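You operate a simulated robot arm through the tools that you are given. There is no shell and no other tool.

The job below is to be done with a simulated robot arm. You get a single attempt, and the scene is never put back.

JOB
Turn the red and white action knobs till their gauges read 0, then play test key F three times.
Fine: zero the counter before playing, so that it shows 3; leave the other knobs and keys.

It is judged by the outcome, as a careful person would: the job done as asked, and still so three seconds after it is handed in. It fails if anything else is knocked over, pushed out of place, dropped, spilled or broken.

ROBOT AND FRAMES
A 6-joint arm with a two-finger gripper, fixed in place. Base frame: the origin is at the foot of the arm, x ahead of it, y to its left, z up. Lengths are in m, angles in rad, forces in N, time in s.
Its first joint turns from -2.897 to 2.897 rad. Payload 3.43 kg.
Tool frame: the origin (TCP) lies between the finger pads and is the grasp point; the fingertips stand 0.02 m ahead of it; z points along the fingers, y is the line along which they close. Largest opening 0.19 m; the body of the gripper starts 0.248 m behind the TCP.
Orientation is that of the tool frame in the base frame, as a unit quaternion [w, x, y, z]. With the fingers straight down and closing along the base's y, the tool's x points along the base's -x, its y along +y and its z along -z.

CONTROLS
- The arm moves only by the tool jog_arm. Its argument "increments" is a list of rows, each a list of 7 numbers: the shift along the tool's x, y, z in units of 40 mm (1.0 is 40 mm), then the turn, a rotation vector about the tool's x, y, z in units of 8 degrees (1.0 is 8 degrees), then the closure, from 0 (fully open) to 1 (shut). In form: [[dx, dy, dz, rx, ry, rz, jaw], ...]. A call has 1 to 20 rows; each row shifts and turns the commanded pose from where the row before left it, along the tool's axes as they then stand. A call with a number of a shift or a turn outside -1 to 1 is refused whole. Each row takes 0.2 s and may step no farther than 0.05 m and 0.15 rad from the row before; otherwise, or with a gripper value out of range, the whole call is refused. Where a pose cannot be reached the arm comes as near as it can. A force on the tool above 50 N (or 10 N above the force at the start of the call, whichever is more), or a blocked arm, ends the call early, and 0.2 s more pass. The fingers move at their own pace (about 0.153 m/s each) and stop on an object; they squeeze with about 34 N. The grip force told is the motor's: it shows also when the fingers shut on nothing. Time passes only in rows, and 0.2 s behind the last, so rows that do not move let the fingers close. It gives the time, the measured TCP pose, the force on the tool (base axes), the opening and the grip force at its end, in the units of the frame above (readings bear some noise), with the torque about the TCP (base axes, N m) and any sound that the robot's microphone picked up.
- Cameras (640 x 400 px; columns grow to the right, rows downward): "scene" is fixed at [0.0501, 0.5012, 1.4609]; the picture's right is [-0.07, -1.00, 0.00], its down [-0.31, 0.02, -0.95] and it looks along [0.95, -0.06, -0.31] (base axes); focal length 214 px, centre (320, 200). "wrist" rides on the gripper at [0.07, -0.008, -0.288] in the tool frame; the picture's right is [0.12, 0.99, 0.00], its down [-0.96, 0.12, -0.25] and it looks along [-0.25, 0.03, 0.97] (tool axes); focal length 261 px, centre (320, 200). There is no depth. A picture from a camera that has moved, and an enlarged one, comes with that camera's place and axes in the base frame and with its lens.
- camera(camera): a new picture of that camera. It takes no simulated time.
- lift_body(by): slides the trunk up (or, below 0, down) by that many m; the arm rides with it, the base frame stays. It gives what a move gives, with no picture.
- close_up(camera, box): a new picture of the part [left, top, right, bottom] of that camera's present view, enlarged. It takes no simulated time.
- close_job(): hands the job in; it is judged then, once.

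Places have to be worked out from the pictures, the camera data and where the tool is seen. Open the gripper and draw the arm clear of the work before you hand the job in, unless the task says otherwise.

The tools are called by a JSON object that holds its "fn" and its "kwargs". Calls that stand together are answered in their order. jog_arm: Moves the arm, as the interface text tells. Its arguments: {"type":"object","properties":{"increments":{"type":"array","items":{"type":"array","items":{"type":"number"}}}},"required":["increments"]} The other tools are called the same way: lift_body (by) slides the trunk up or down; camera (camera) takes a picture; close_up (camera, box) takes an enlarged picture of a part of a camera's view; close_job () hands the job in.

At the start:

```text
clock: 0.0
eef_pos: [0.5079, 0.0518, 1.5787]
tcp_rot: [0.0, 0.0, 1.0, 0.0]
wrist_force: [0.4, -0.3, 0.1]
wrist_torque: [0.01, 0.04, 0.01]
width: 0.1899
grip_force: 0.0
trunk travel left (down, up): [-0.375, 0.065]
```

scene: 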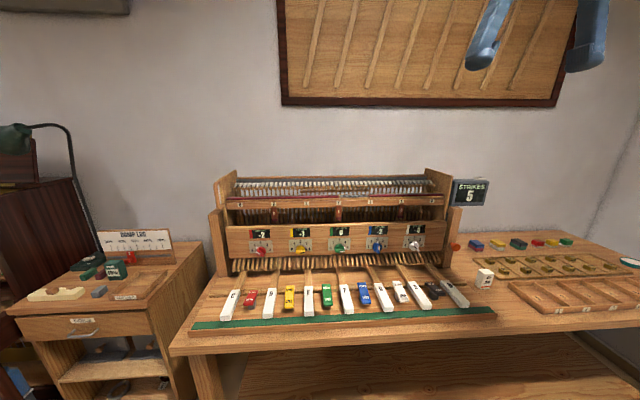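
wrist: 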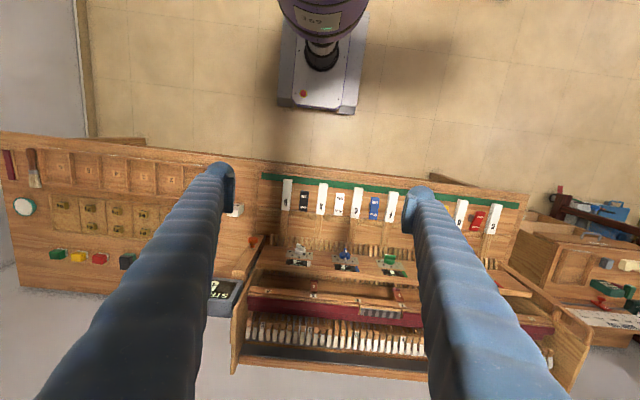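

The scene shows an instrument action model with knobs, gauges, keys and a strikes counter reading 5. I'll look closer at its parts.

{"fn": "close_up", "kwargs": {"camera": "scene", "box": [220, 215, 340, 290]}}

{"fn": "close_up", "kwargs": {"camera": "scene", "box": [330, 215, 450, 290]}}

{"fn": "close_up", "kwargs": {"camera": "scene", "box": [200, 260, 360, 360]}}

{"fn": "close_up", "kwargs": {"camera": "scene", "box": [340, 250, 500, 350]}}

{"fn": "close_up", "kwargs": {"camera": "scene", "box": [430, 170, 510, 220]}}

{"fn": "close_up", "kwargs": {"camera": "wrist", "box": [220, 160, 420, 285]}}

```text
5.33 times, centred on (280, 252) of scene
camera zoom: at [0.0501, 0.5012, 1.4609], right [-0.07, -1.0, 0.0], down [-0.31, 0.02, -0.95], along [0.95, -0.06, -0.31], focal length 1144 px, centre (533, -80)
```

zoom: 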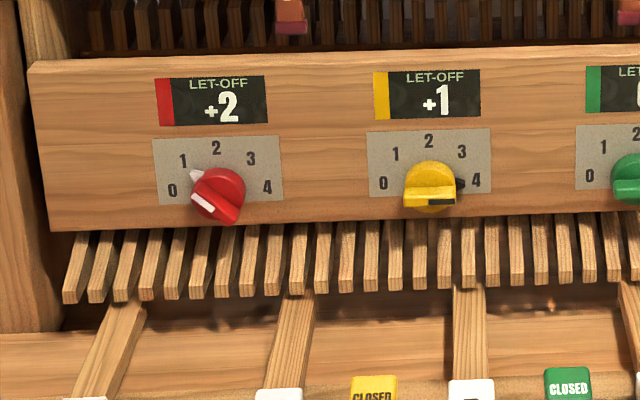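

```text
5.33 times, centred on (390, 252) of scene
camera zoom: at [0.0501, 0.5012, 1.4609], right [-0.07, -1.0, 0.0], down [-0.31, 0.02, -0.95], along [0.95, -0.06, -0.31], focal length 1144 px, centre (-53, -80)
```

zoom: 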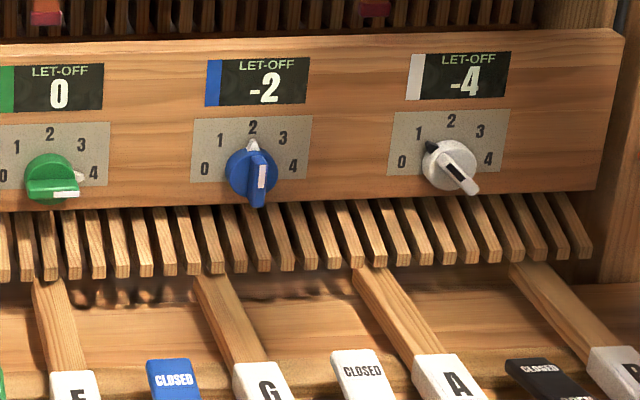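

```text
4.00 times, centred on (280, 310) of scene
camera zoom: at [0.0501, 0.5012, 1.4609], right [-0.07, -1.0, 0.0], down [-0.31, 0.02, -0.95], along [0.95, -0.06, -0.31], focal length 858 px, centre (480, -240)
```

zoom: 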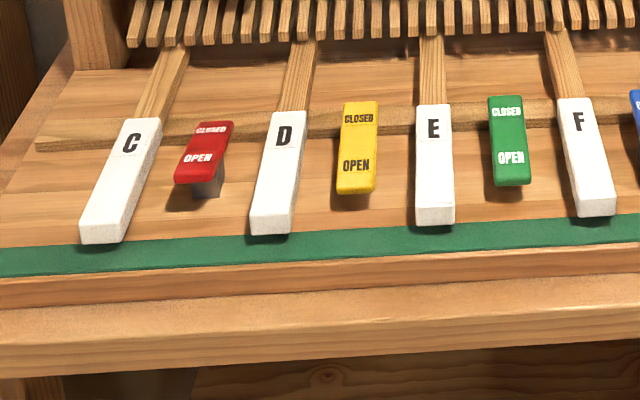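

```text
4.00 times, centred on (420, 300) of scene
camera zoom: at [0.0501, 0.5012, 1.4609], right [-0.07, -1.0, 0.0], down [-0.31, 0.02, -0.95], along [0.95, -0.06, -0.31], focal length 858 px, centre (-80, -200)
```

zoom: 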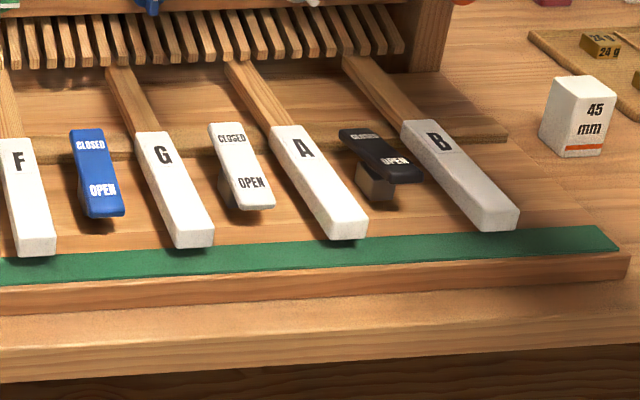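

```text
8.00 times, centred on (470, 195) of scene
camera zoom: at [0.0501, 0.5012, 1.4609], right [-0.07, -1.0, 0.0], down [-0.31, 0.02, -0.95], along [0.95, -0.06, -0.31], focal length 1716 px, centre (-880, 240)
```

zoom: 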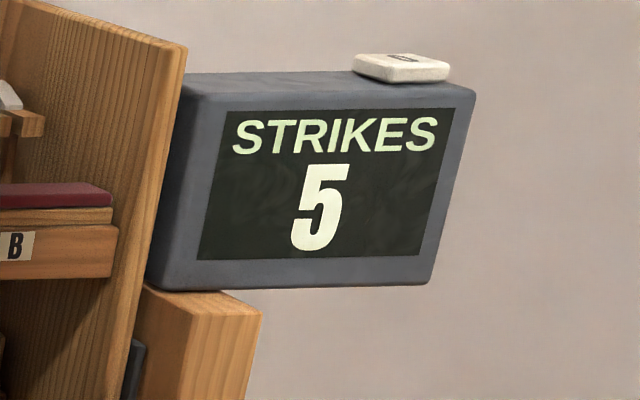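

```text
3.20 times, centred on (320, 222) of wrist
camera zoom: at [0.4376, 0.0429, 1.8656], right [-0.12, 0.99, 0.0], down [0.96, 0.12, 0.25], along [0.25, 0.03, -0.97], focal length 834 px, centre (320, 128)
```

zoom: 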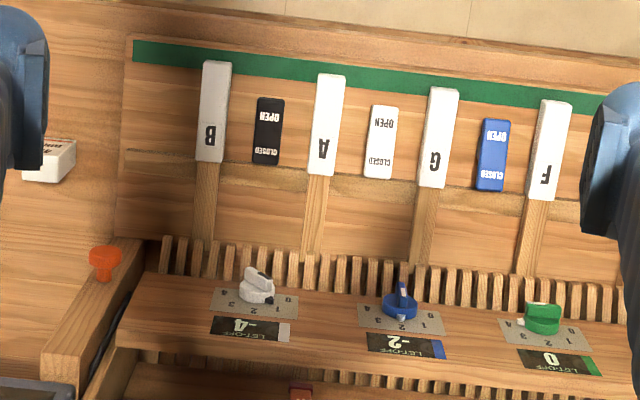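

The gauges read red +2 and white −4. There are also OPEN/CLOSED rockers, an orange button and a white cap on the counter, so I'll zoom in on these and on any notes.

{"fn": "close_up", "kwargs": {"camera": "scene", "box": [235, 280, 299, 320]}}

{"fn": "close_up", "kwargs": {"camera": "scene", "box": [384, 270, 448, 310]}}

{"fn": "close_up", "kwargs": {"camera": "scene", "box": [310, 275, 374, 315]}}

{"fn": "close_up", "kwargs": {"camera": "scene", "box": [80, 220, 180, 300]}}

{"fn": "close_up", "kwargs": {"camera": "scene", "box": [420, 200, 500, 260]}}

{"fn": "close_up", "kwargs": {"camera": "scene", "box": [230, 170, 450, 230]}}

{"fn": "close_up", "kwargs": {"camera": "scene", "box": [245, 232, 277, 262]}}

{"fn": "close_up", "kwargs": {"camera": "scene", "box": [400, 230, 432, 260]}}

```text
10.00 times, centred on (267, 300) of scene
camera zoom: at [0.0501, 0.5012, 1.4609], right [-0.07, -1.0, 0.0], down [-0.31, 0.02, -0.95], along [0.95, -0.06, -0.31], focal length 2145 px, centre (850, -800)
```

zoom: 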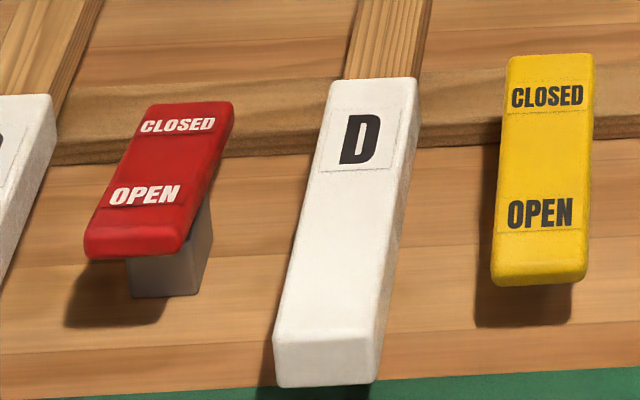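

```text
10.00 times, centred on (416, 290) of scene
camera zoom: at [0.0501, 0.5012, 1.4609], right [-0.07, -1.0, 0.0], down [-0.31, 0.02, -0.95], along [0.95, -0.06, -0.31], focal length 2145 px, centre (-640, -700)
```

zoom: 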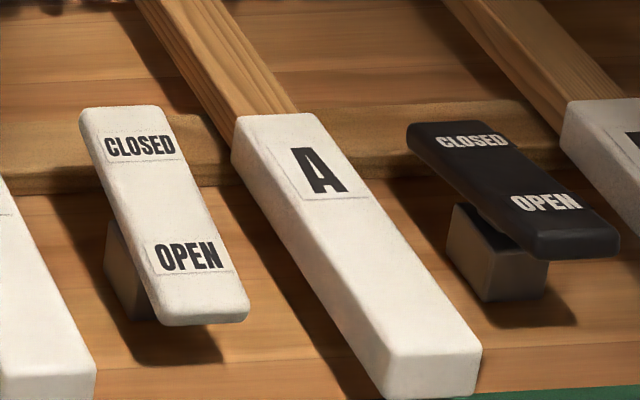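

```text
10.00 times, centred on (342, 295) of scene
camera zoom: at [0.0501, 0.5012, 1.4609], right [-0.07, -1.0, 0.0], down [-0.31, 0.02, -0.95], along [0.95, -0.06, -0.31], focal length 2145 px, centre (100, -750)
```

zoom: 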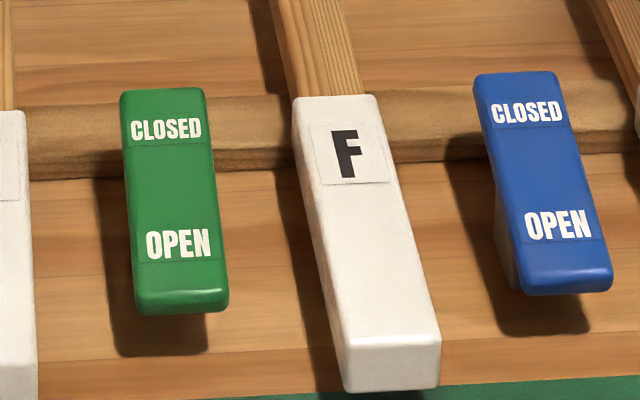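

```text
5.00 times, centred on (130, 260) of scene
camera zoom: at [0.0501, 0.5012, 1.4609], right [-0.07, -1.0, 0.0], down [-0.31, 0.02, -0.95], along [0.95, -0.06, -0.31], focal length 1072 px, centre (1270, -100)
```

zoom: 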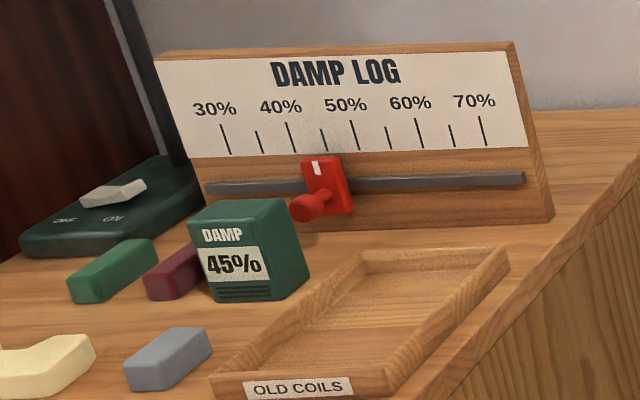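

```text
6.67 times, centred on (460, 230) of scene
camera zoom: at [0.0501, 0.5012, 1.4609], right [-0.07, -1.0, 0.0], down [-0.31, 0.02, -0.95], along [0.95, -0.06, -0.31], focal length 1430 px, centre (-613, 0)
```

zoom: 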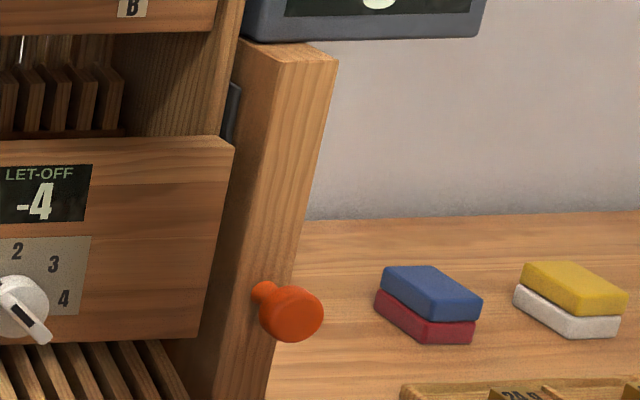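

```text
2.91 times, centred on (340, 200) of scene
camera zoom: at [0.0501, 0.5012, 1.4609], right [-0.07, -1.0, 0.0], down [-0.31, 0.02, -0.95], along [0.95, -0.06, -0.31], focal length 624 px, centre (262, 200)
```

zoom: 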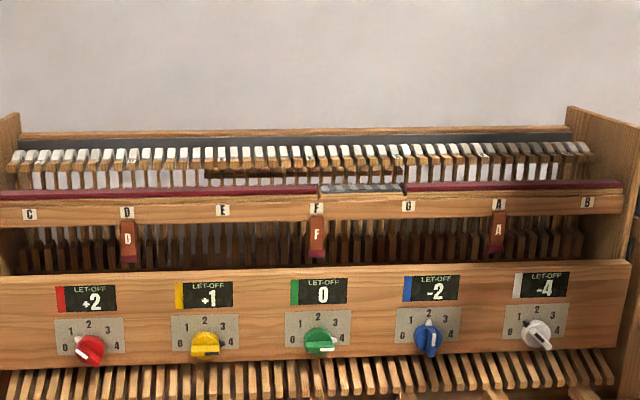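

```text
13.33 times, centred on (261, 247) of scene
camera zoom: at [0.0501, 0.5012, 1.4609], right [-0.07, -1.0, 0.0], down [-0.31, 0.02, -0.95], along [0.95, -0.06, -0.31], focal length 2860 px, centre (1107, -427)
```

zoom: 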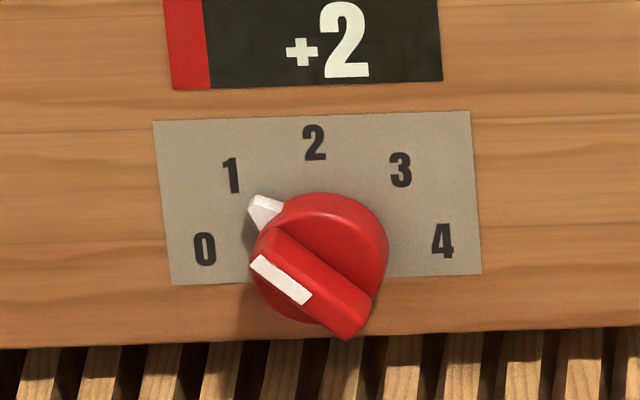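

```text
13.33 times, centred on (416, 245) of scene
camera zoom: at [0.0501, 0.5012, 1.4609], right [-0.07, -1.0, 0.0], down [-0.31, 0.02, -0.95], along [0.95, -0.06, -0.31], focal length 2860 px, centre (-960, -400)
```

zoom: 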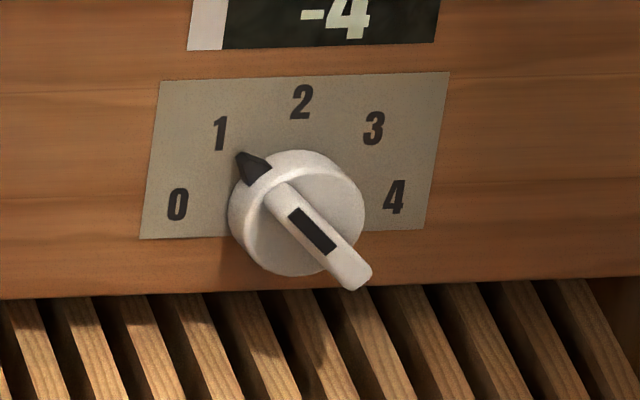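

White knob triangulates to about (0.87, 0.02, 0.966) and key F's front to about (0.665, 0.36, 0.85). I'll zoom on the counter's white cap, the board tabs and the right-hand bench before moving.

{"fn": "close_up", "kwargs": {"camera": "scene", "box": [468, 172, 492, 187]}}

{"fn": "close_up", "kwargs": {"camera": "scene", "box": [460, 225, 640, 320]}}

{"fn": "close_up", "kwargs": {"camera": "wrist", "box": [180, 220, 320, 310]}}

{"fn": "close_up", "kwargs": {"camera": "wrist", "box": [240, 0, 400, 110]}}

{"fn": "close_up", "kwargs": {"camera": "wrist", "box": [440, 180, 640, 300]}}

```text
16.00 times, centred on (480, 180) of scene
camera zoom: at [0.0501, 0.5012, 1.4609], right [-0.07, -1.0, 0.0], down [-0.31, 0.02, -0.95], along [0.95, -0.06, -0.31], focal length 3432 px, centre (-2240, 528)
```

zoom: 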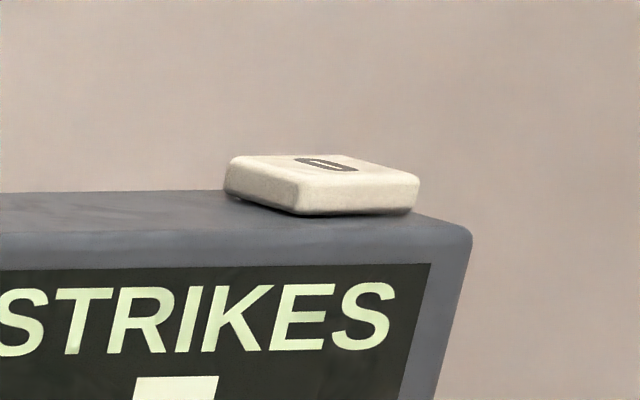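

```text
3.56 times, centred on (550, 272) of scene
camera zoom: at [0.0501, 0.5012, 1.4609], right [-0.07, -1.0, 0.0], down [-0.31, 0.02, -0.95], along [0.95, -0.06, -0.31], focal length 763 px, centre (-498, -58)
```

zoom: 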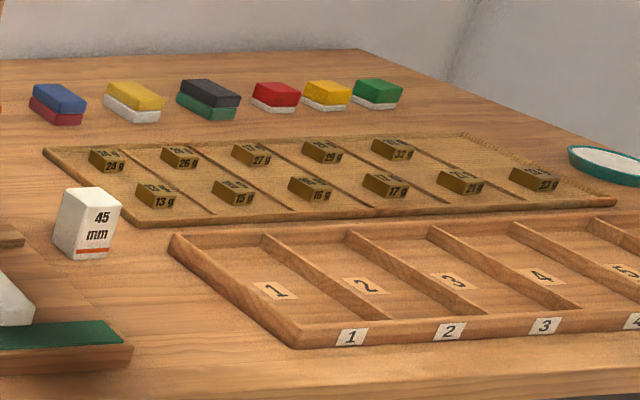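

```text
4.44 times, centred on (250, 265) of wrist
camera zoom: at [0.4376, 0.0429, 1.8656], right [-0.12, 0.99, 0.0], down [0.96, 0.12, 0.25], along [0.25, 0.03, -0.97], focal length 1158 px, centre (631, -89)
```

zoom: 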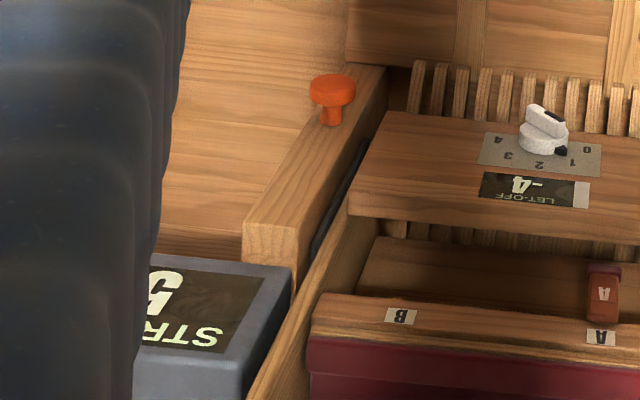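

```text
3.64 times, centred on (320, 55) of wrist
camera zoom: at [0.4376, 0.0429, 1.8656], right [-0.12, 0.99, 0.0], down [0.96, 0.12, 0.25], along [0.25, 0.03, -0.97], focal length 948 px, centre (320, 727)
```

zoom: 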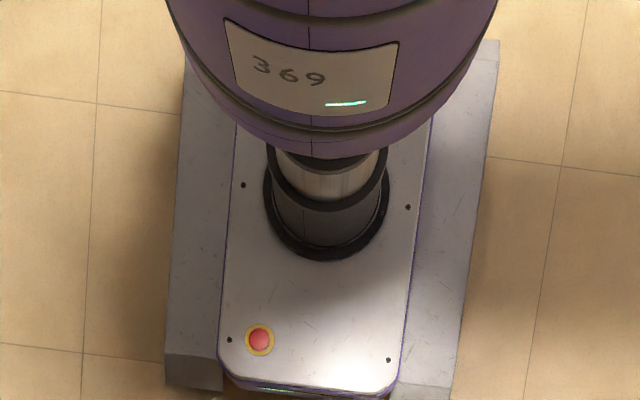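

```text
3.20 times, centred on (540, 240) of wrist
camera zoom: at [0.4376, 0.0429, 1.8656], right [-0.12, 0.99, 0.0], down [0.96, 0.12, 0.25], along [0.25, 0.03, -0.97], focal length 834 px, centre (-384, 72)
```

zoom: 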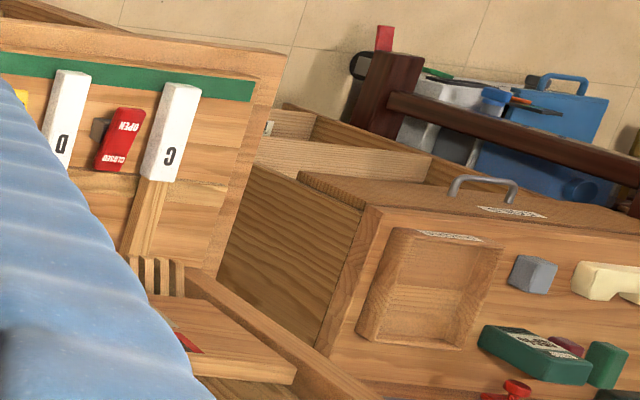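

The cap on the counter is marked "0", so that is the zero button; the panel works out nearly vertical at x≈0.893 with knobs at z≈0.965. I'll lower the trunk to bring the arm toward working height.

{"fn": "lift_body", "kwargs": {"by": -0.25}}

```text
clock: 2.6
eef_pos: [0.5074, 0.0502, 1.3286]
tcp_rot: [0.0, 0.001, 1.0, 0.001]
wrist_force: [0.3, -0.5, -0.3]
wrist_torque: [-0.01, 0.01, 0.0]
width: 0.1902
grip_force: 0.1
trunk travel left (down, up): [-0.125, 0.315]
```

Trunk lowered cleanly. Now I move forward about 0.16 m, then pitch the tool up to horizontal (pointing at the panel) with the jaws part closed.

{"fn": "jog_arm", "kwargs": {"increments": [[-1, 0, 0, 0, 0, 0, 0.6], [-1, 0, 0, 0, 0, 0, 0.6], [-1, 0, 0, 0, 0, 0, 0.6], [-1, 0, 0, 0, 0, 0, 0.6], [0, 0, 0, 0, -1, 0, 0.6], [0, 0, 0, 0, -1, 0, 0.6], [0, 0, 0, 0, -1, 0, 0.6], [0, 0, 0, 0, -1, 0, 0.6]]}}

{"fn": "camera", "kwargs": {"camera": "wrist"}}

{"fn": "camera", "kwargs": {"camera": "scene"}}

```text
clock: 4.4
eef_pos: [0.6666, 0.0515, 1.329]
tcp_rot: [0.277, 0.0, 0.961, 0.0]
wrist_force: [0.8, 0.2, 0.9]
wrist_torque: [-0.01, -0.02, 0.02]
width: 0.0757
grip_force: 0.0
trunk travel left (down, up): [-0.125, 0.315]
```

```text
taken
camera wrist: at [0.4537, 0.0432, 1.5352], right [-0.1, 0.99, -0.06], down [0.68, 0.12, 0.72], along [0.72, 0.03, -0.69], focal length 261 px, centre (320, 200)
```

wrist: 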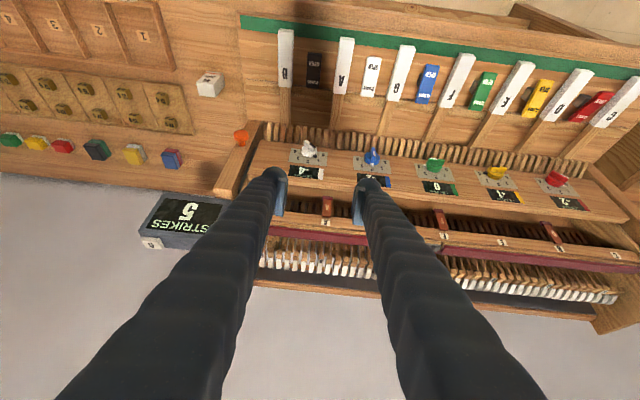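

```text
taken
```

scene: 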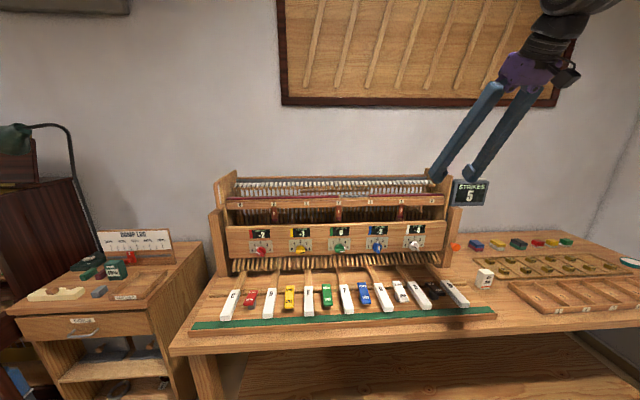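

The full row of controls is visible now, and the "0" button triangulates to about (0.93, −0.267, 1.255). I'll zoom in for precise positions of the knobs and the rockers' tilt.

{"fn": "close_up", "kwargs": {"camera": "wrist", "box": [280, 130, 344, 190]}}

{"fn": "close_up", "kwargs": {"camera": "wrist", "box": [520, 150, 600, 220]}}

{"fn": "close_up", "kwargs": {"camera": "wrist", "box": [270, 20, 450, 120]}}

{"fn": "close_up", "kwargs": {"camera": "wrist", "box": [430, 40, 640, 150]}}

{"fn": "close_up", "kwargs": {"camera": "wrist", "box": [130, 180, 230, 260]}}

```text
6.67 times, centred on (312, 160) of wrist
camera zoom: at [0.4537, 0.0432, 1.5352], right [-0.1, 0.99, -0.06], down [0.68, 0.12, 0.72], along [0.72, 0.03, -0.69], focal length 1738 px, centre (373, 467)
```

zoom: 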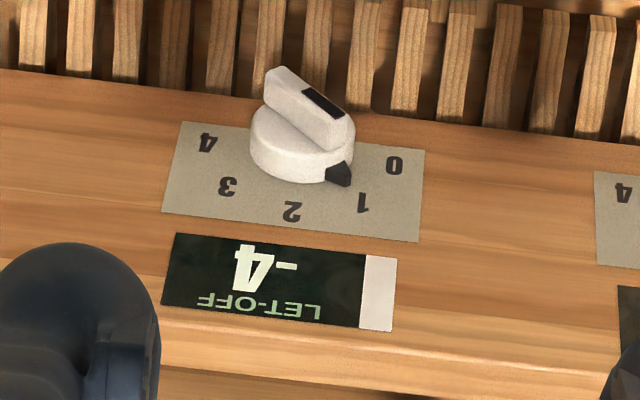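

```text
5.71 times, centred on (560, 185) of wrist
camera zoom: at [0.4537, 0.0432, 1.5352], right [-0.1, 0.99, -0.06], down [0.68, 0.12, 0.72], along [0.72, 0.03, -0.69], focal length 1489 px, centre (-1051, 286)
```

zoom: 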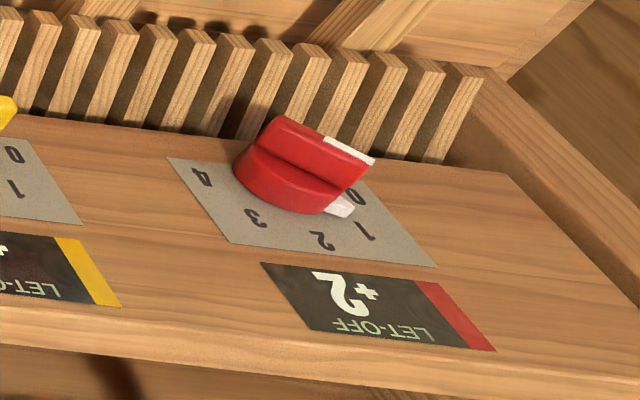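

```text
3.56 times, centred on (360, 70) of wrist
camera zoom: at [0.4537, 0.0432, 1.5352], right [-0.1, 0.99, -0.06], down [0.68, 0.12, 0.72], along [0.72, 0.03, -0.69], focal length 927 px, centre (178, 662)
```

zoom: 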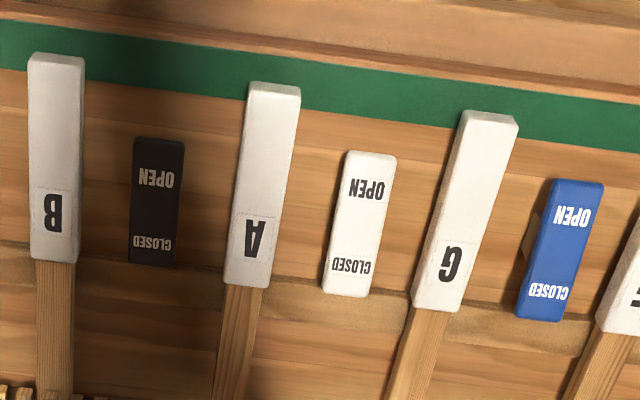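

```text
3.05 times, centred on (535, 95) of wrist
camera zoom: at [0.4537, 0.0432, 1.5352], right [-0.1, 0.99, -0.06], down [0.68, 0.12, 0.72], along [0.72, 0.03, -0.69], focal length 794 px, centre (-335, 520)
```

zoom: 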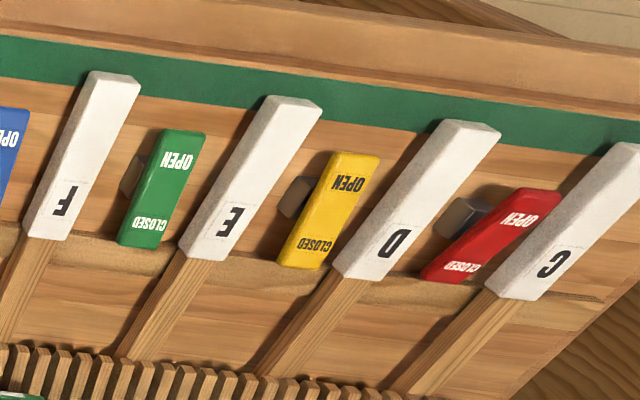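

```text
5.00 times, centred on (180, 220) of wrist
camera zoom: at [0.4537, 0.0432, 1.5352], right [-0.1, 0.99, -0.06], down [0.68, 0.12, 0.72], along [0.72, 0.03, -0.69], focal length 1303 px, centre (1020, 100)
```

zoom: 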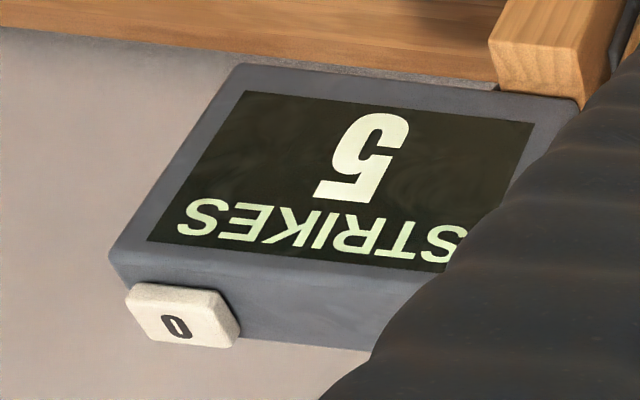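

Geometry so far: white knob bar centre ≈ (0.854, 0.025, 0.963), red ≈ (0.854, 0.703, 0.965), bars at 135° (dial 1). I'll finish pitching to horizontal and move a bit forward, well above the rack.

{"fn": "jog_arm", "kwargs": {"increments": [[0, 0, 0, 0, -1, 0, 0.6], [0, 0, 0, 0, -1, 0, 0.6], [0, 0, 0, 0, -1, 0, 0.6], [0, 0, 1, 0, -1, 0, 0.6], [0, 0, 1, 0, -1, 0, 0.6], [0, 0, 0, 0, -1, 0, 0.6], [0, 0, 0, 0, -1, 0, 0.6], [0, 0, 0, 0, -0.25, 0, 0.6], [0, 0, 0, 0, 0, 0, 0.6]]}}

{"fn": "camera", "kwargs": {"camera": "scene"}}

```text
clock: 6.4
eef_pos: [0.7796, 0.0529, 1.3234]
tcp_rot: [0.687, 0.013, 0.727, -0.018]
wrist_force: [-0.2, 3.4, 1.3]
wrist_torque: [-0.06, 0.17, -0.75]
width: 0.0758
grip_force: 0.1
out of reach, approached as far as the arm can: row 4, 6, 7, 8
trunk travel left (down, up): [-0.125, 0.315]
```

```text
taken
```

scene: 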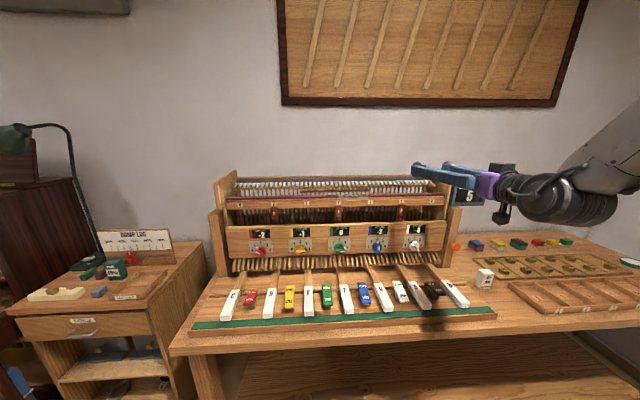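

The pose was slightly limited and a small torque shows; I'll hold to settle and check, then start going down with the tool level.

{"fn": "jog_arm", "kwargs": {"increments": [[0, 0, 0, 0, 0, 0, 0.6], [0, 0, 0, 0, 0, 0, 0.6]]}}

{"fn": "camera", "kwargs": {"camera": "wrist"}}

```text
clock: 7.0
eef_pos: [0.7792, 0.0573, 1.322]
tcp_rot: [0.687, 0.006, 0.727, -0.017]
wrist_force: [-0.1, -0.1, 0.5]
wrist_torque: [-0.05, 0.02, -0.03]
width: 0.076
grip_force: 0.2
trunk travel left (down, up): [-0.125, 0.315]
```

```text
taken
camera wrist: at [0.488, 0.0579, 1.2694], right [0.03, 0.99, -0.14], down [-0.19, 0.14, 0.97], along [0.98, 0.0, 0.19], focal length 261 px, centre (320, 200)
```

wrist: 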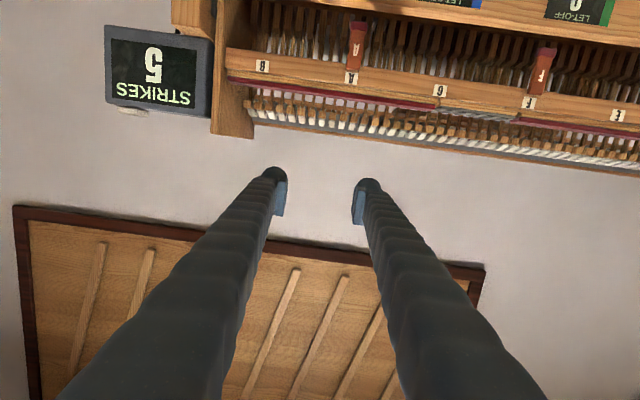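

Settled with no contact. Now descend in steps with the level tool (tool +x is down).

{"fn": "jog_arm", "kwargs": {"increments": [[1, 0, 0, 0, 0, 0, 0.6], [1, 0, 0, 0, 0, 0, 0.6], [1, 0, 0, 0, 0, 0, 0.6], [1, 0, 0, 0, 0, 0, 0.6], [0, 0, 0, 0, 0, 0, 0.6]]}}

```text
clock: 8.2
eef_pos: [0.8146, 0.0775, 1.2272]
tcp_rot: [0.68, -0.014, 0.732, -0.035]
wrist_force: [-0.1, 0.8, -0.1]
wrist_torque: [0.03, 0.0, -0.01]
width: 0.076
grip_force: 0.2
out of reach, approached as far as the arm can: row 1, 2, 3, 4
trunk travel left (down, up): [-0.125, 0.315]
```

The arm is hitting a limit when the tool is level near the base; lowering the trunk should ease that. Lower it 0.12 (TCP will go to z≈1.11, tip at x≈0.835, still in front of the rack).

{"fn": "close_up", "kwargs": {"camera": "scene", "box": [400, 140, 640, 290]}}

{"fn": "camera", "kwargs": {"camera": "wrist"}}

```text
2.67 times, centred on (520, 215) of scene
camera zoom: at [0.0501, 0.5012, 1.4609], right [-0.07, -1.0, 0.0], down [-0.31, 0.02, -0.95], along [0.95, -0.06, -0.31], focal length 572 px, centre (-213, 160)
```

zoom: 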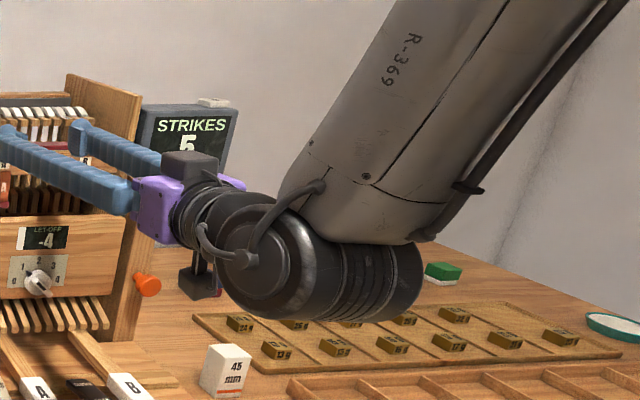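

```text
taken
camera wrist: at [0.522, 0.0727, 1.1774], right [0.02, 0.98, -0.19], down [-0.17, 0.19, 0.97], along [0.98, 0.01, 0.17], focal length 261 px, centre (320, 200)
```

wrist: 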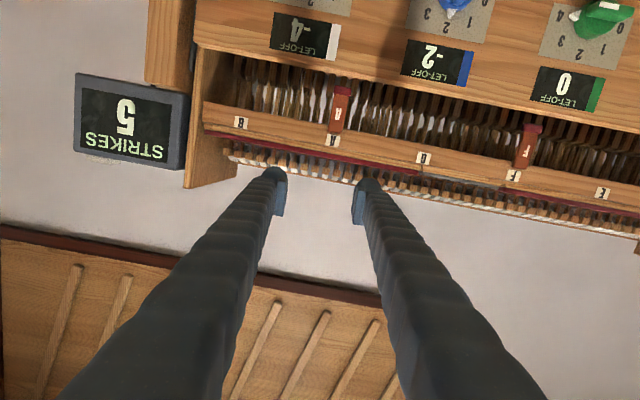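

The view shows free space in front of the rack at this depth. Lowering the trunk now.

{"fn": "lift_body", "kwargs": {"by": -0.12}}

{"fn": "jog_arm", "kwargs": {"increments": [[0, 0, 0, 0, 0, 0, 0.6], [0.5, 0, 0, 0, 0, 0, 0.6], [0.5, 0, 0, 0, 0, 0, 0.6]]}}

{"fn": "camera", "kwargs": {"camera": "wrist"}}

{"fn": "camera", "kwargs": {"camera": "scene"}}

```text
clock: 9.7
eef_pos: [0.8143, 0.0761, 1.1069]
tcp_rot: [0.68, -0.014, 0.732, -0.034]
wrist_force: [-1.0, -0.2, -0.9]
wrist_torque: [0.01, -0.04, 0.04]
width: 0.0761
grip_force: 0.0
trunk travel left (down, up): [-0.005, 0.435]
```

```text
clock: 10.5
eef_pos: [0.8223, 0.0769, 1.076]
tcp_rot: [0.678, -0.019, 0.734, -0.043]
wrist_force: [-0.3, 0.5, -0.4]
wrist_torque: [-0.04, -0.01, 0.01]
width: 0.076
grip_force: 0.0
out of reach, approached as far as the arm can: row 2, 3
trunk travel left (down, up): [-0.005, 0.435]
```

```text
taken
camera wrist: at [0.5288, 0.0726, 1.029], right [0.02, 0.98, -0.21], down [-0.17, 0.21, 0.96], along [0.99, 0.01, 0.17], focal length 261 px, centre (320, 200)
```

wrist: 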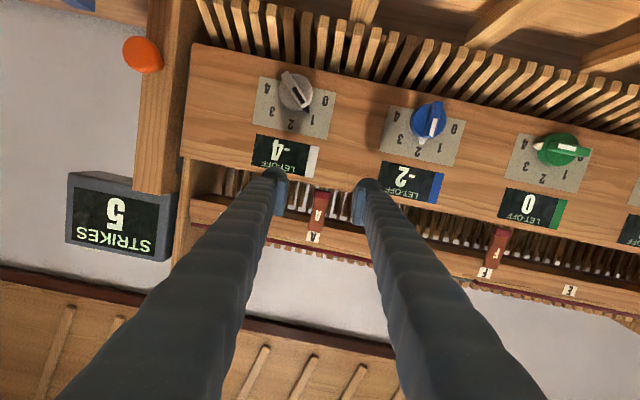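

```text
taken
```

scene: 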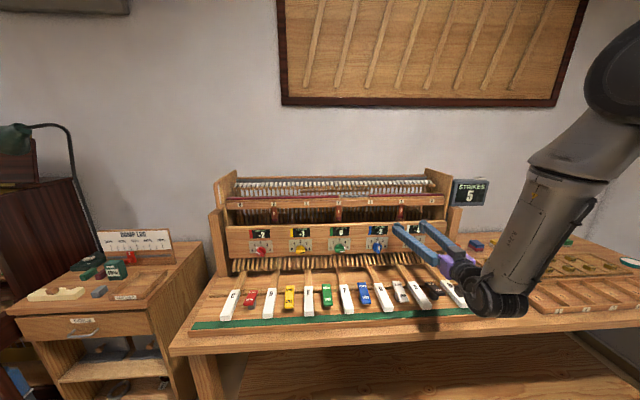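

The level tool is limited here, so I'll use a tilt of about 24° (wrist raised along the bar direction) and turn about the knob's axis with a conical motion. First tilt down 24° and read the pose.

{"fn": "jog_arm", "kwargs": {"increments": [[0, 0, 0, 0, 1, 0, 0.6], [0, 0, 0, 0, 1, 0, 0.6], [0, 0, 0, 0, 1, 0, 0.6], [0, 0, 0, 0, 0, 0, 0.6]]}}

```text
clock: 11.5
eef_pos: [0.8209, 0.0765, 1.0778]
tcp_rot: [0.513, -0.006, 0.858, -0.037]
wrist_force: [-1.0, 0.2, 0.7]
wrist_torque: [0.03, 0.0, 0.03]
width: 0.076
grip_force: 0.0
trunk travel left (down, up): [-0.005, 0.435]
```

The commanded pose rebased to the measured one: tilt β≈28°, with about 4° roll error. I'll back off 6 cm and roll −45° about the knob (base x) axis to match the bar, correcting the error.

{"fn": "jog_arm", "kwargs": {"increments": [[0.355, 0, -0.66, 0, 0, 0, 0.6], [0.355, 0, -0.66, 0, 0, 0, 0.6], [0, 0, 0, 0.375, 0, -0.767, 0.6], [0, 0, 0, 0.375, 0, -0.767, 0.6], [0, 0, 0, 0.375, 0, -0.767, 0.6], [0, 0, 0, 0.375, 0, -0.767, 0.6], [0, 0, 0, 0.375, 0, -0.767, 0.6], [0, 0, 0, 0.375, 0, -0.767, 0.6], [0, 0, 0, 0, 0, 0, 0.6]]}}

{"fn": "camera", "kwargs": {"camera": "wrist"}}

```text
clock: 13.5
eef_pos: [0.7591, 0.0793, 1.0778]
tcp_rot: [0.47, -0.197, 0.795, -0.328]
wrist_force: [-0.2, 0.5, 0.3]
wrist_torque: [-0.04, -0.01, -0.04]
width: 0.0759
grip_force: 0.1
trunk travel left (down, up): [-0.005, 0.435]
```

```text
taken
camera wrist: at [0.4749, 0.1261, 1.1379], right [-0.06, 0.63, -0.78], down [0.25, 0.76, 0.6], along [0.97, -0.15, -0.2], focal length 261 px, centre (320, 200)
```

wrist: 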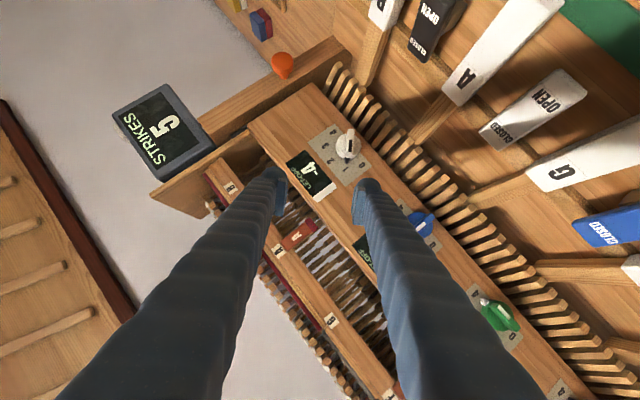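

Orientation matches well (tool y ≈ (0, 0.707, −0.707)). The predicted knob pixel (351,146) agrees with the picture; I'll zoom to refine.

{"fn": "close_up", "kwargs": {"camera": "wrist", "box": [290, 110, 400, 180]}}

```text
5.71 times, centred on (345, 145) of wrist
camera zoom: at [0.4749, 0.1261, 1.1379], right [-0.06, 0.63, -0.78], down [0.25, 0.76, 0.6], along [0.97, -0.15, -0.2], focal length 1489 px, centre (177, 514)
```

zoom: 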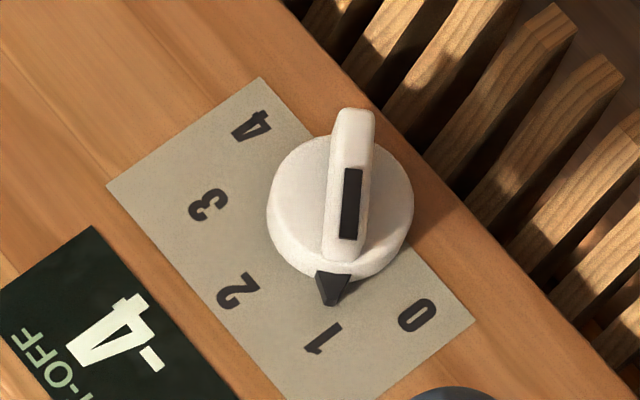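

Bar lines up with the tool's x axis as intended; knob axis is near y≈0.021, z≈0.96. Moving to about 6 cm short of the grasp along the tool axis.

{"fn": "jog_arm", "kwargs": {"increments": [[0.593, 0.347, 0.554, 0, 0, 0, 0.6], [0.593, 0.347, 0.554, 0, 0, 0, 0.6], [0.593, 0.347, 0.554, 0, 0, 0, 0.6], [0, 0, 0, 0, 0, 0, 0.6]]}}

{"fn": "close_up", "kwargs": {"camera": "wrist", "box": [240, 130, 400, 230]}}

{"fn": "close_up", "kwargs": {"camera": "scene", "box": [360, 210, 500, 300]}}

```text
clock: 14.5
eef_pos: [0.7854, 0.043, 0.9808]
tcp_rot: [0.47, -0.195, 0.795, -0.328]
wrist_force: [-0.1, -0.8, -0.3]
wrist_torque: [-0.02, -0.04, -0.05]
width: 0.0758
grip_force: 0.1
trunk travel left (down, up): [-0.005, 0.435]
```

```text
4.00 times, centred on (320, 180) of wrist
camera zoom: at [0.4994, 0.0889, 1.0411], right [-0.06, 0.63, -0.78], down [0.25, 0.76, 0.6], along [0.97, -0.15, -0.2], focal length 1043 px, centre (320, 280)
```

zoom: 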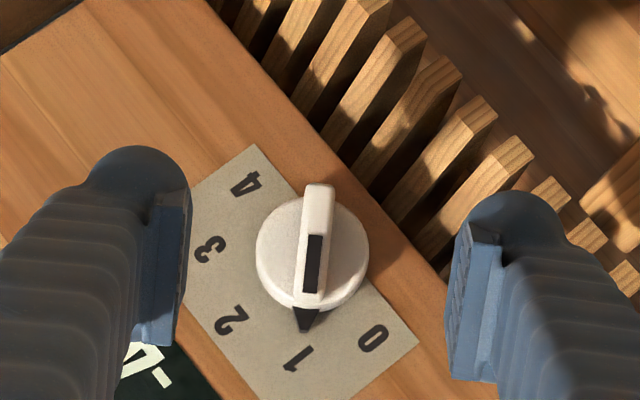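

```text
4.44 times, centred on (430, 255) of scene
camera zoom: at [0.0501, 0.5012, 1.4609], right [-0.07, -1.0, 0.0], down [-0.31, 0.02, -0.95], along [0.95, -0.06, -0.31], focal length 953 px, centre (-169, -44)
```

zoom: 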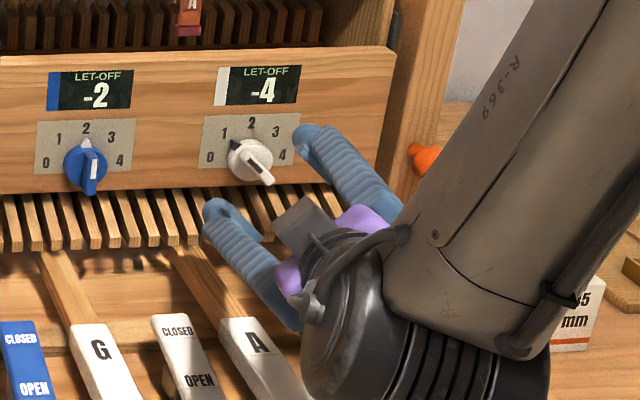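

The bar is centred between the fingers laterally (about 1 mm) and the path leads onto the knob axis. Advance 45 mm and look again.

{"fn": "jog_arm", "kwargs": {"increments": [[0, 0, 0.6, 0, 0, 0, 0.6], [0, 0, 0.525, 0, 0, 0, 0.6], [0, 0, 0, 0, 0, 0, 0.6]]}}

{"fn": "close_up", "kwargs": {"camera": "wrist", "box": [240, 130, 400, 230]}}

{"fn": "close_up", "kwargs": {"camera": "scene", "box": [380, 220, 460, 270]}}

```text
clock: 15.3
eef_pos: [0.8237, 0.0259, 0.9655]
tcp_rot: [0.47, -0.196, 0.796, -0.328]
wrist_force: [-0.1, 0.3, 0.4]
wrist_torque: [0.0, -0.03, 0.03]
width: 0.0758
grip_force: 0.1
trunk travel left (down, up): [-0.005, 0.435]
```

```text
4.00 times, centred on (320, 180) of wrist
camera zoom: at [0.5382, 0.0735, 1.0263], right [-0.06, 0.63, -0.78], down [0.24, 0.76, 0.6], along [0.97, -0.15, -0.2], focal length 1043 px, centre (320, 280)
```

zoom: 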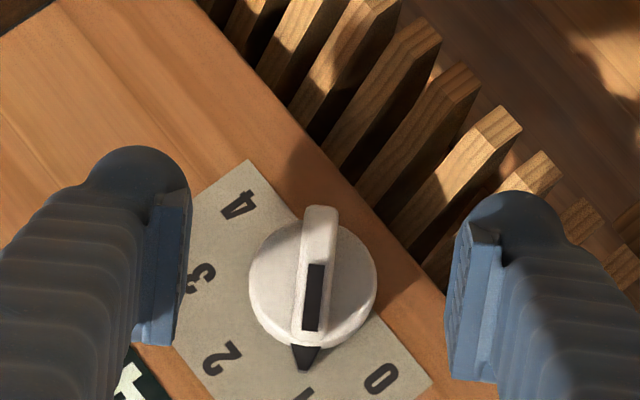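

```text
8.00 times, centred on (420, 245) of scene
camera zoom: at [0.0501, 0.5012, 1.4609], right [-0.07, -1.0, 0.0], down [-0.31, 0.02, -0.95], along [0.95, -0.06, -0.31], focal length 1716 px, centre (-480, -160)
```

zoom: 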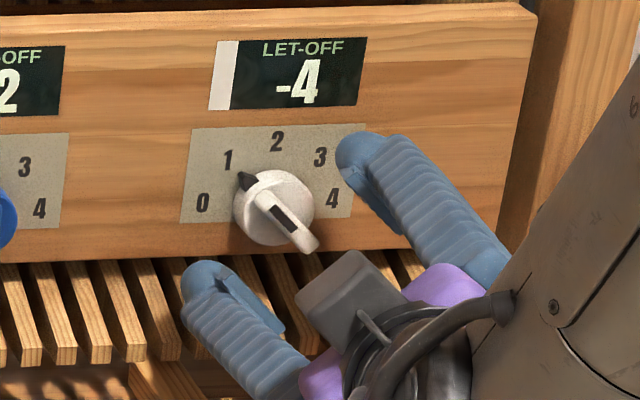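

Still centred; knob axis ≈ (y 0.0217, z 0.960). Advance a final 13 mm and close on the bar.

{"fn": "jog_arm", "kwargs": {"increments": [[0, 0, 0.17, 0, 0, 0, 0.6], [0, 0, 0.16, 0, 0, 0, 0.6], [0, 0, 0, 0, 0, 0, 0.6]]}}

{"fn": "close_up", "kwargs": {"camera": "wrist", "box": [240, 130, 400, 230]}}

```text
clock: 16.1
eef_pos: [0.8359, 0.0214, 0.9614]
tcp_rot: [0.47, -0.196, 0.796, -0.328]
wrist_force: [-0.3, -0.1, 0.1]
wrist_torque: [-0.03, -0.02, -0.03]
width: 0.076
grip_force: 0.1
trunk travel left (down, up): [-0.005, 0.435]
```

```text
4.00 times, centred on (320, 180) of wrist
camera zoom: at [0.5496, 0.0696, 1.0216], right [-0.06, 0.63, -0.78], down [0.25, 0.76, 0.6], along [0.97, -0.15, -0.2], focal length 1043 px, centre (320, 280)
```

zoom: 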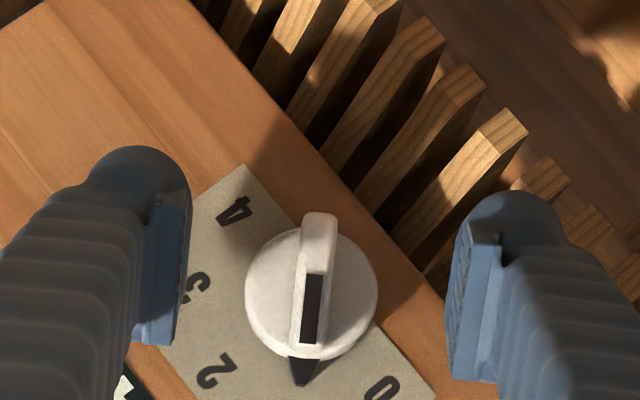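

No contact yet. Narrow the jaws around the bar and check before gripping.

{"fn": "jog_arm", "kwargs": {"increments": [[0, 0, 0, 0, 0, 0, 0.75], [0, 0, 0, 0, 0, 0, 0.88], [0, 0, 0, 0, 0, 0, 0.88]]}}

{"fn": "close_up", "kwargs": {"camera": "wrist", "box": [240, 130, 400, 230]}}

{"fn": "close_up", "kwargs": {"camera": "scene", "box": [390, 225, 446, 260]}}

```text
clock: 16.9
eef_pos: [0.8349, 0.022, 0.96]
tcp_rot: [0.47, -0.195, 0.796, -0.328]
wrist_force: [0.4, 0.1, 0.2]
wrist_torque: [0.0, 0.0, 0.01]
width: 0.0228
grip_force: 0.0
trunk travel left (down, up): [-0.005, 0.435]
```

```text
4.00 times, centred on (320, 180) of wrist
camera zoom: at [0.5495, 0.0696, 1.0218], right [-0.06, 0.63, -0.78], down [0.24, 0.76, 0.6], along [0.97, -0.15, -0.2], focal length 1043 px, centre (320, 280)
```

zoom: 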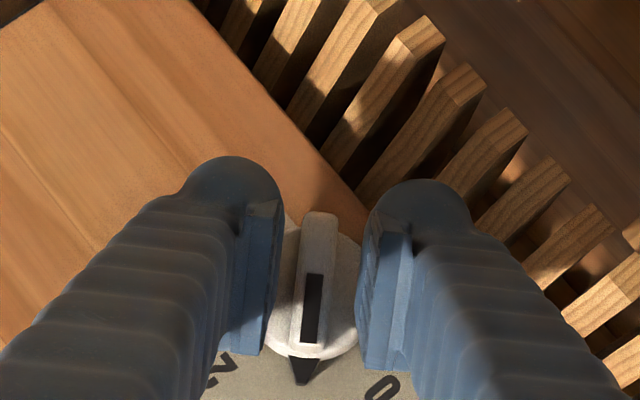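

```text
11.43 times, centred on (418, 242) of scene
camera zoom: at [0.0501, 0.5012, 1.4609], right [-0.07, -1.0, 0.0], down [-0.31, 0.02, -0.95], along [0.95, -0.06, -0.31], focal length 2451 px, centre (-800, -286)
```

zoom: 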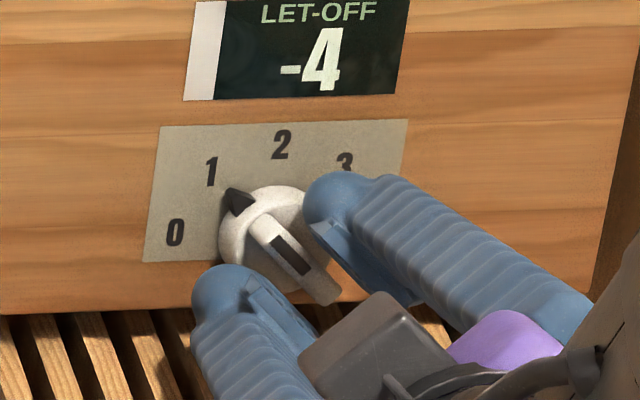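

Bar sits between the pads. Close to grip.

{"fn": "jog_arm", "kwargs": {"increments": [[0, 0, 0, 0, 0, 0, 0.95], [0, 0, 0, 0, 0, 0, 1.0], [0, 0, 0, 0, 0, 0, 1.0]]}}

{"fn": "close_up", "kwargs": {"camera": "wrist", "box": [240, 130, 400, 230]}}

{"fn": "close_up", "kwargs": {"camera": "scene", "box": [390, 225, 446, 260]}}

```text
clock: 17.7
eef_pos: [0.8361, 0.023, 0.9615]
tcp_rot: [0.47, -0.195, 0.796, -0.329]
wrist_force: [2.6, -3.2, 3.0]
wrist_torque: [-0.01, -0.07, 0.0]
width: 0.0099
grip_force: 43.2
trunk travel left (down, up): [-0.005, 0.435]
```

```text
4.00 times, centred on (320, 180) of wrist
camera zoom: at [0.5496, 0.0694, 1.022], right [-0.06, 0.63, -0.78], down [0.24, 0.76, 0.6], along [0.97, -0.15, -0.2], focal length 1043 px, centre (320, 280)
```

zoom: 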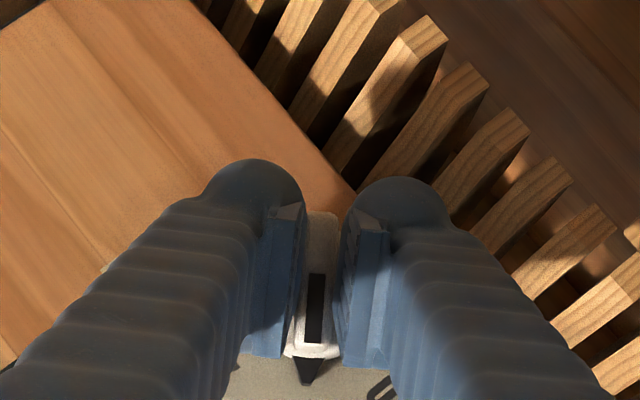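

```text
11.43 times, centred on (418, 242) of scene
camera zoom: at [0.0501, 0.5012, 1.4609], right [-0.07, -1.0, 0.0], down [-0.31, 0.02, -0.95], along [0.95, -0.06, -0.31], focal length 2451 px, centre (-800, -286)
```

zoom: 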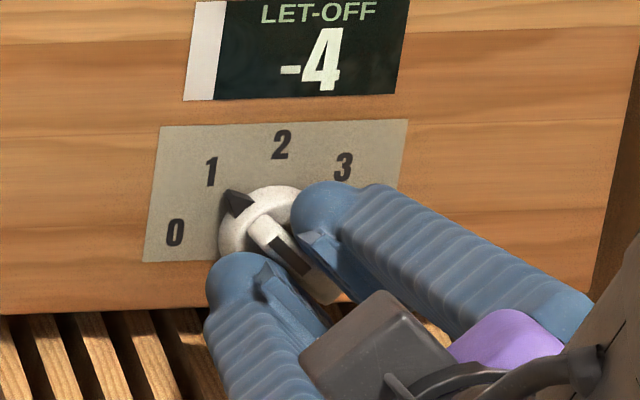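

Gripped at 9.9 mm width with low side force. Turn the knob clockwise 16° about its own axis and check force and gauge.

{"fn": "jog_arm", "kwargs": {"increments": [[0, 0, 0, -0.24, 0, 0.438, 1.0], [0, 0, 0, -0.24, 0, 0.438, 1.0], [0, 0, 0, -0.24, 0, 0.438, 1.0], [0, 0, 0, -0.24, 0, 0.438, 1.0], [0, 0, 0, 0, 0, 0, 1.0]]}}

{"fn": "close_up", "kwargs": {"camera": "scene", "box": [390, 225, 446, 260]}}

```text
clock: 18.9
eef_pos: [0.8364, 0.0217, 0.9618]
tcp_rot: [0.493, -0.128, 0.833, -0.214]
wrist_force: [3.1, -4.0, 7.6]
wrist_torque: [0.0, -0.24, 0.0]
width: 0.0098
grip_force: 43.5
trunk travel left (down, up): [-0.005, 0.435]
```

```text
11.43 times, centred on (418, 242) of scene
camera zoom: at [0.0501, 0.5012, 1.4609], right [-0.07, -1.0, 0.0], down [-0.31, 0.02, -0.95], along [0.95, -0.06, -0.31], focal length 2451 px, centre (-800, -286)
```

zoom: 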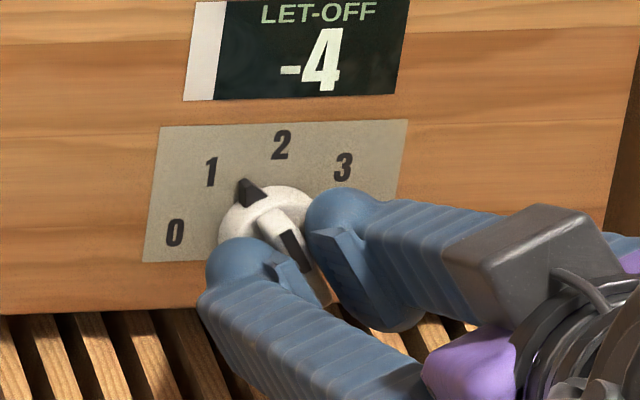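

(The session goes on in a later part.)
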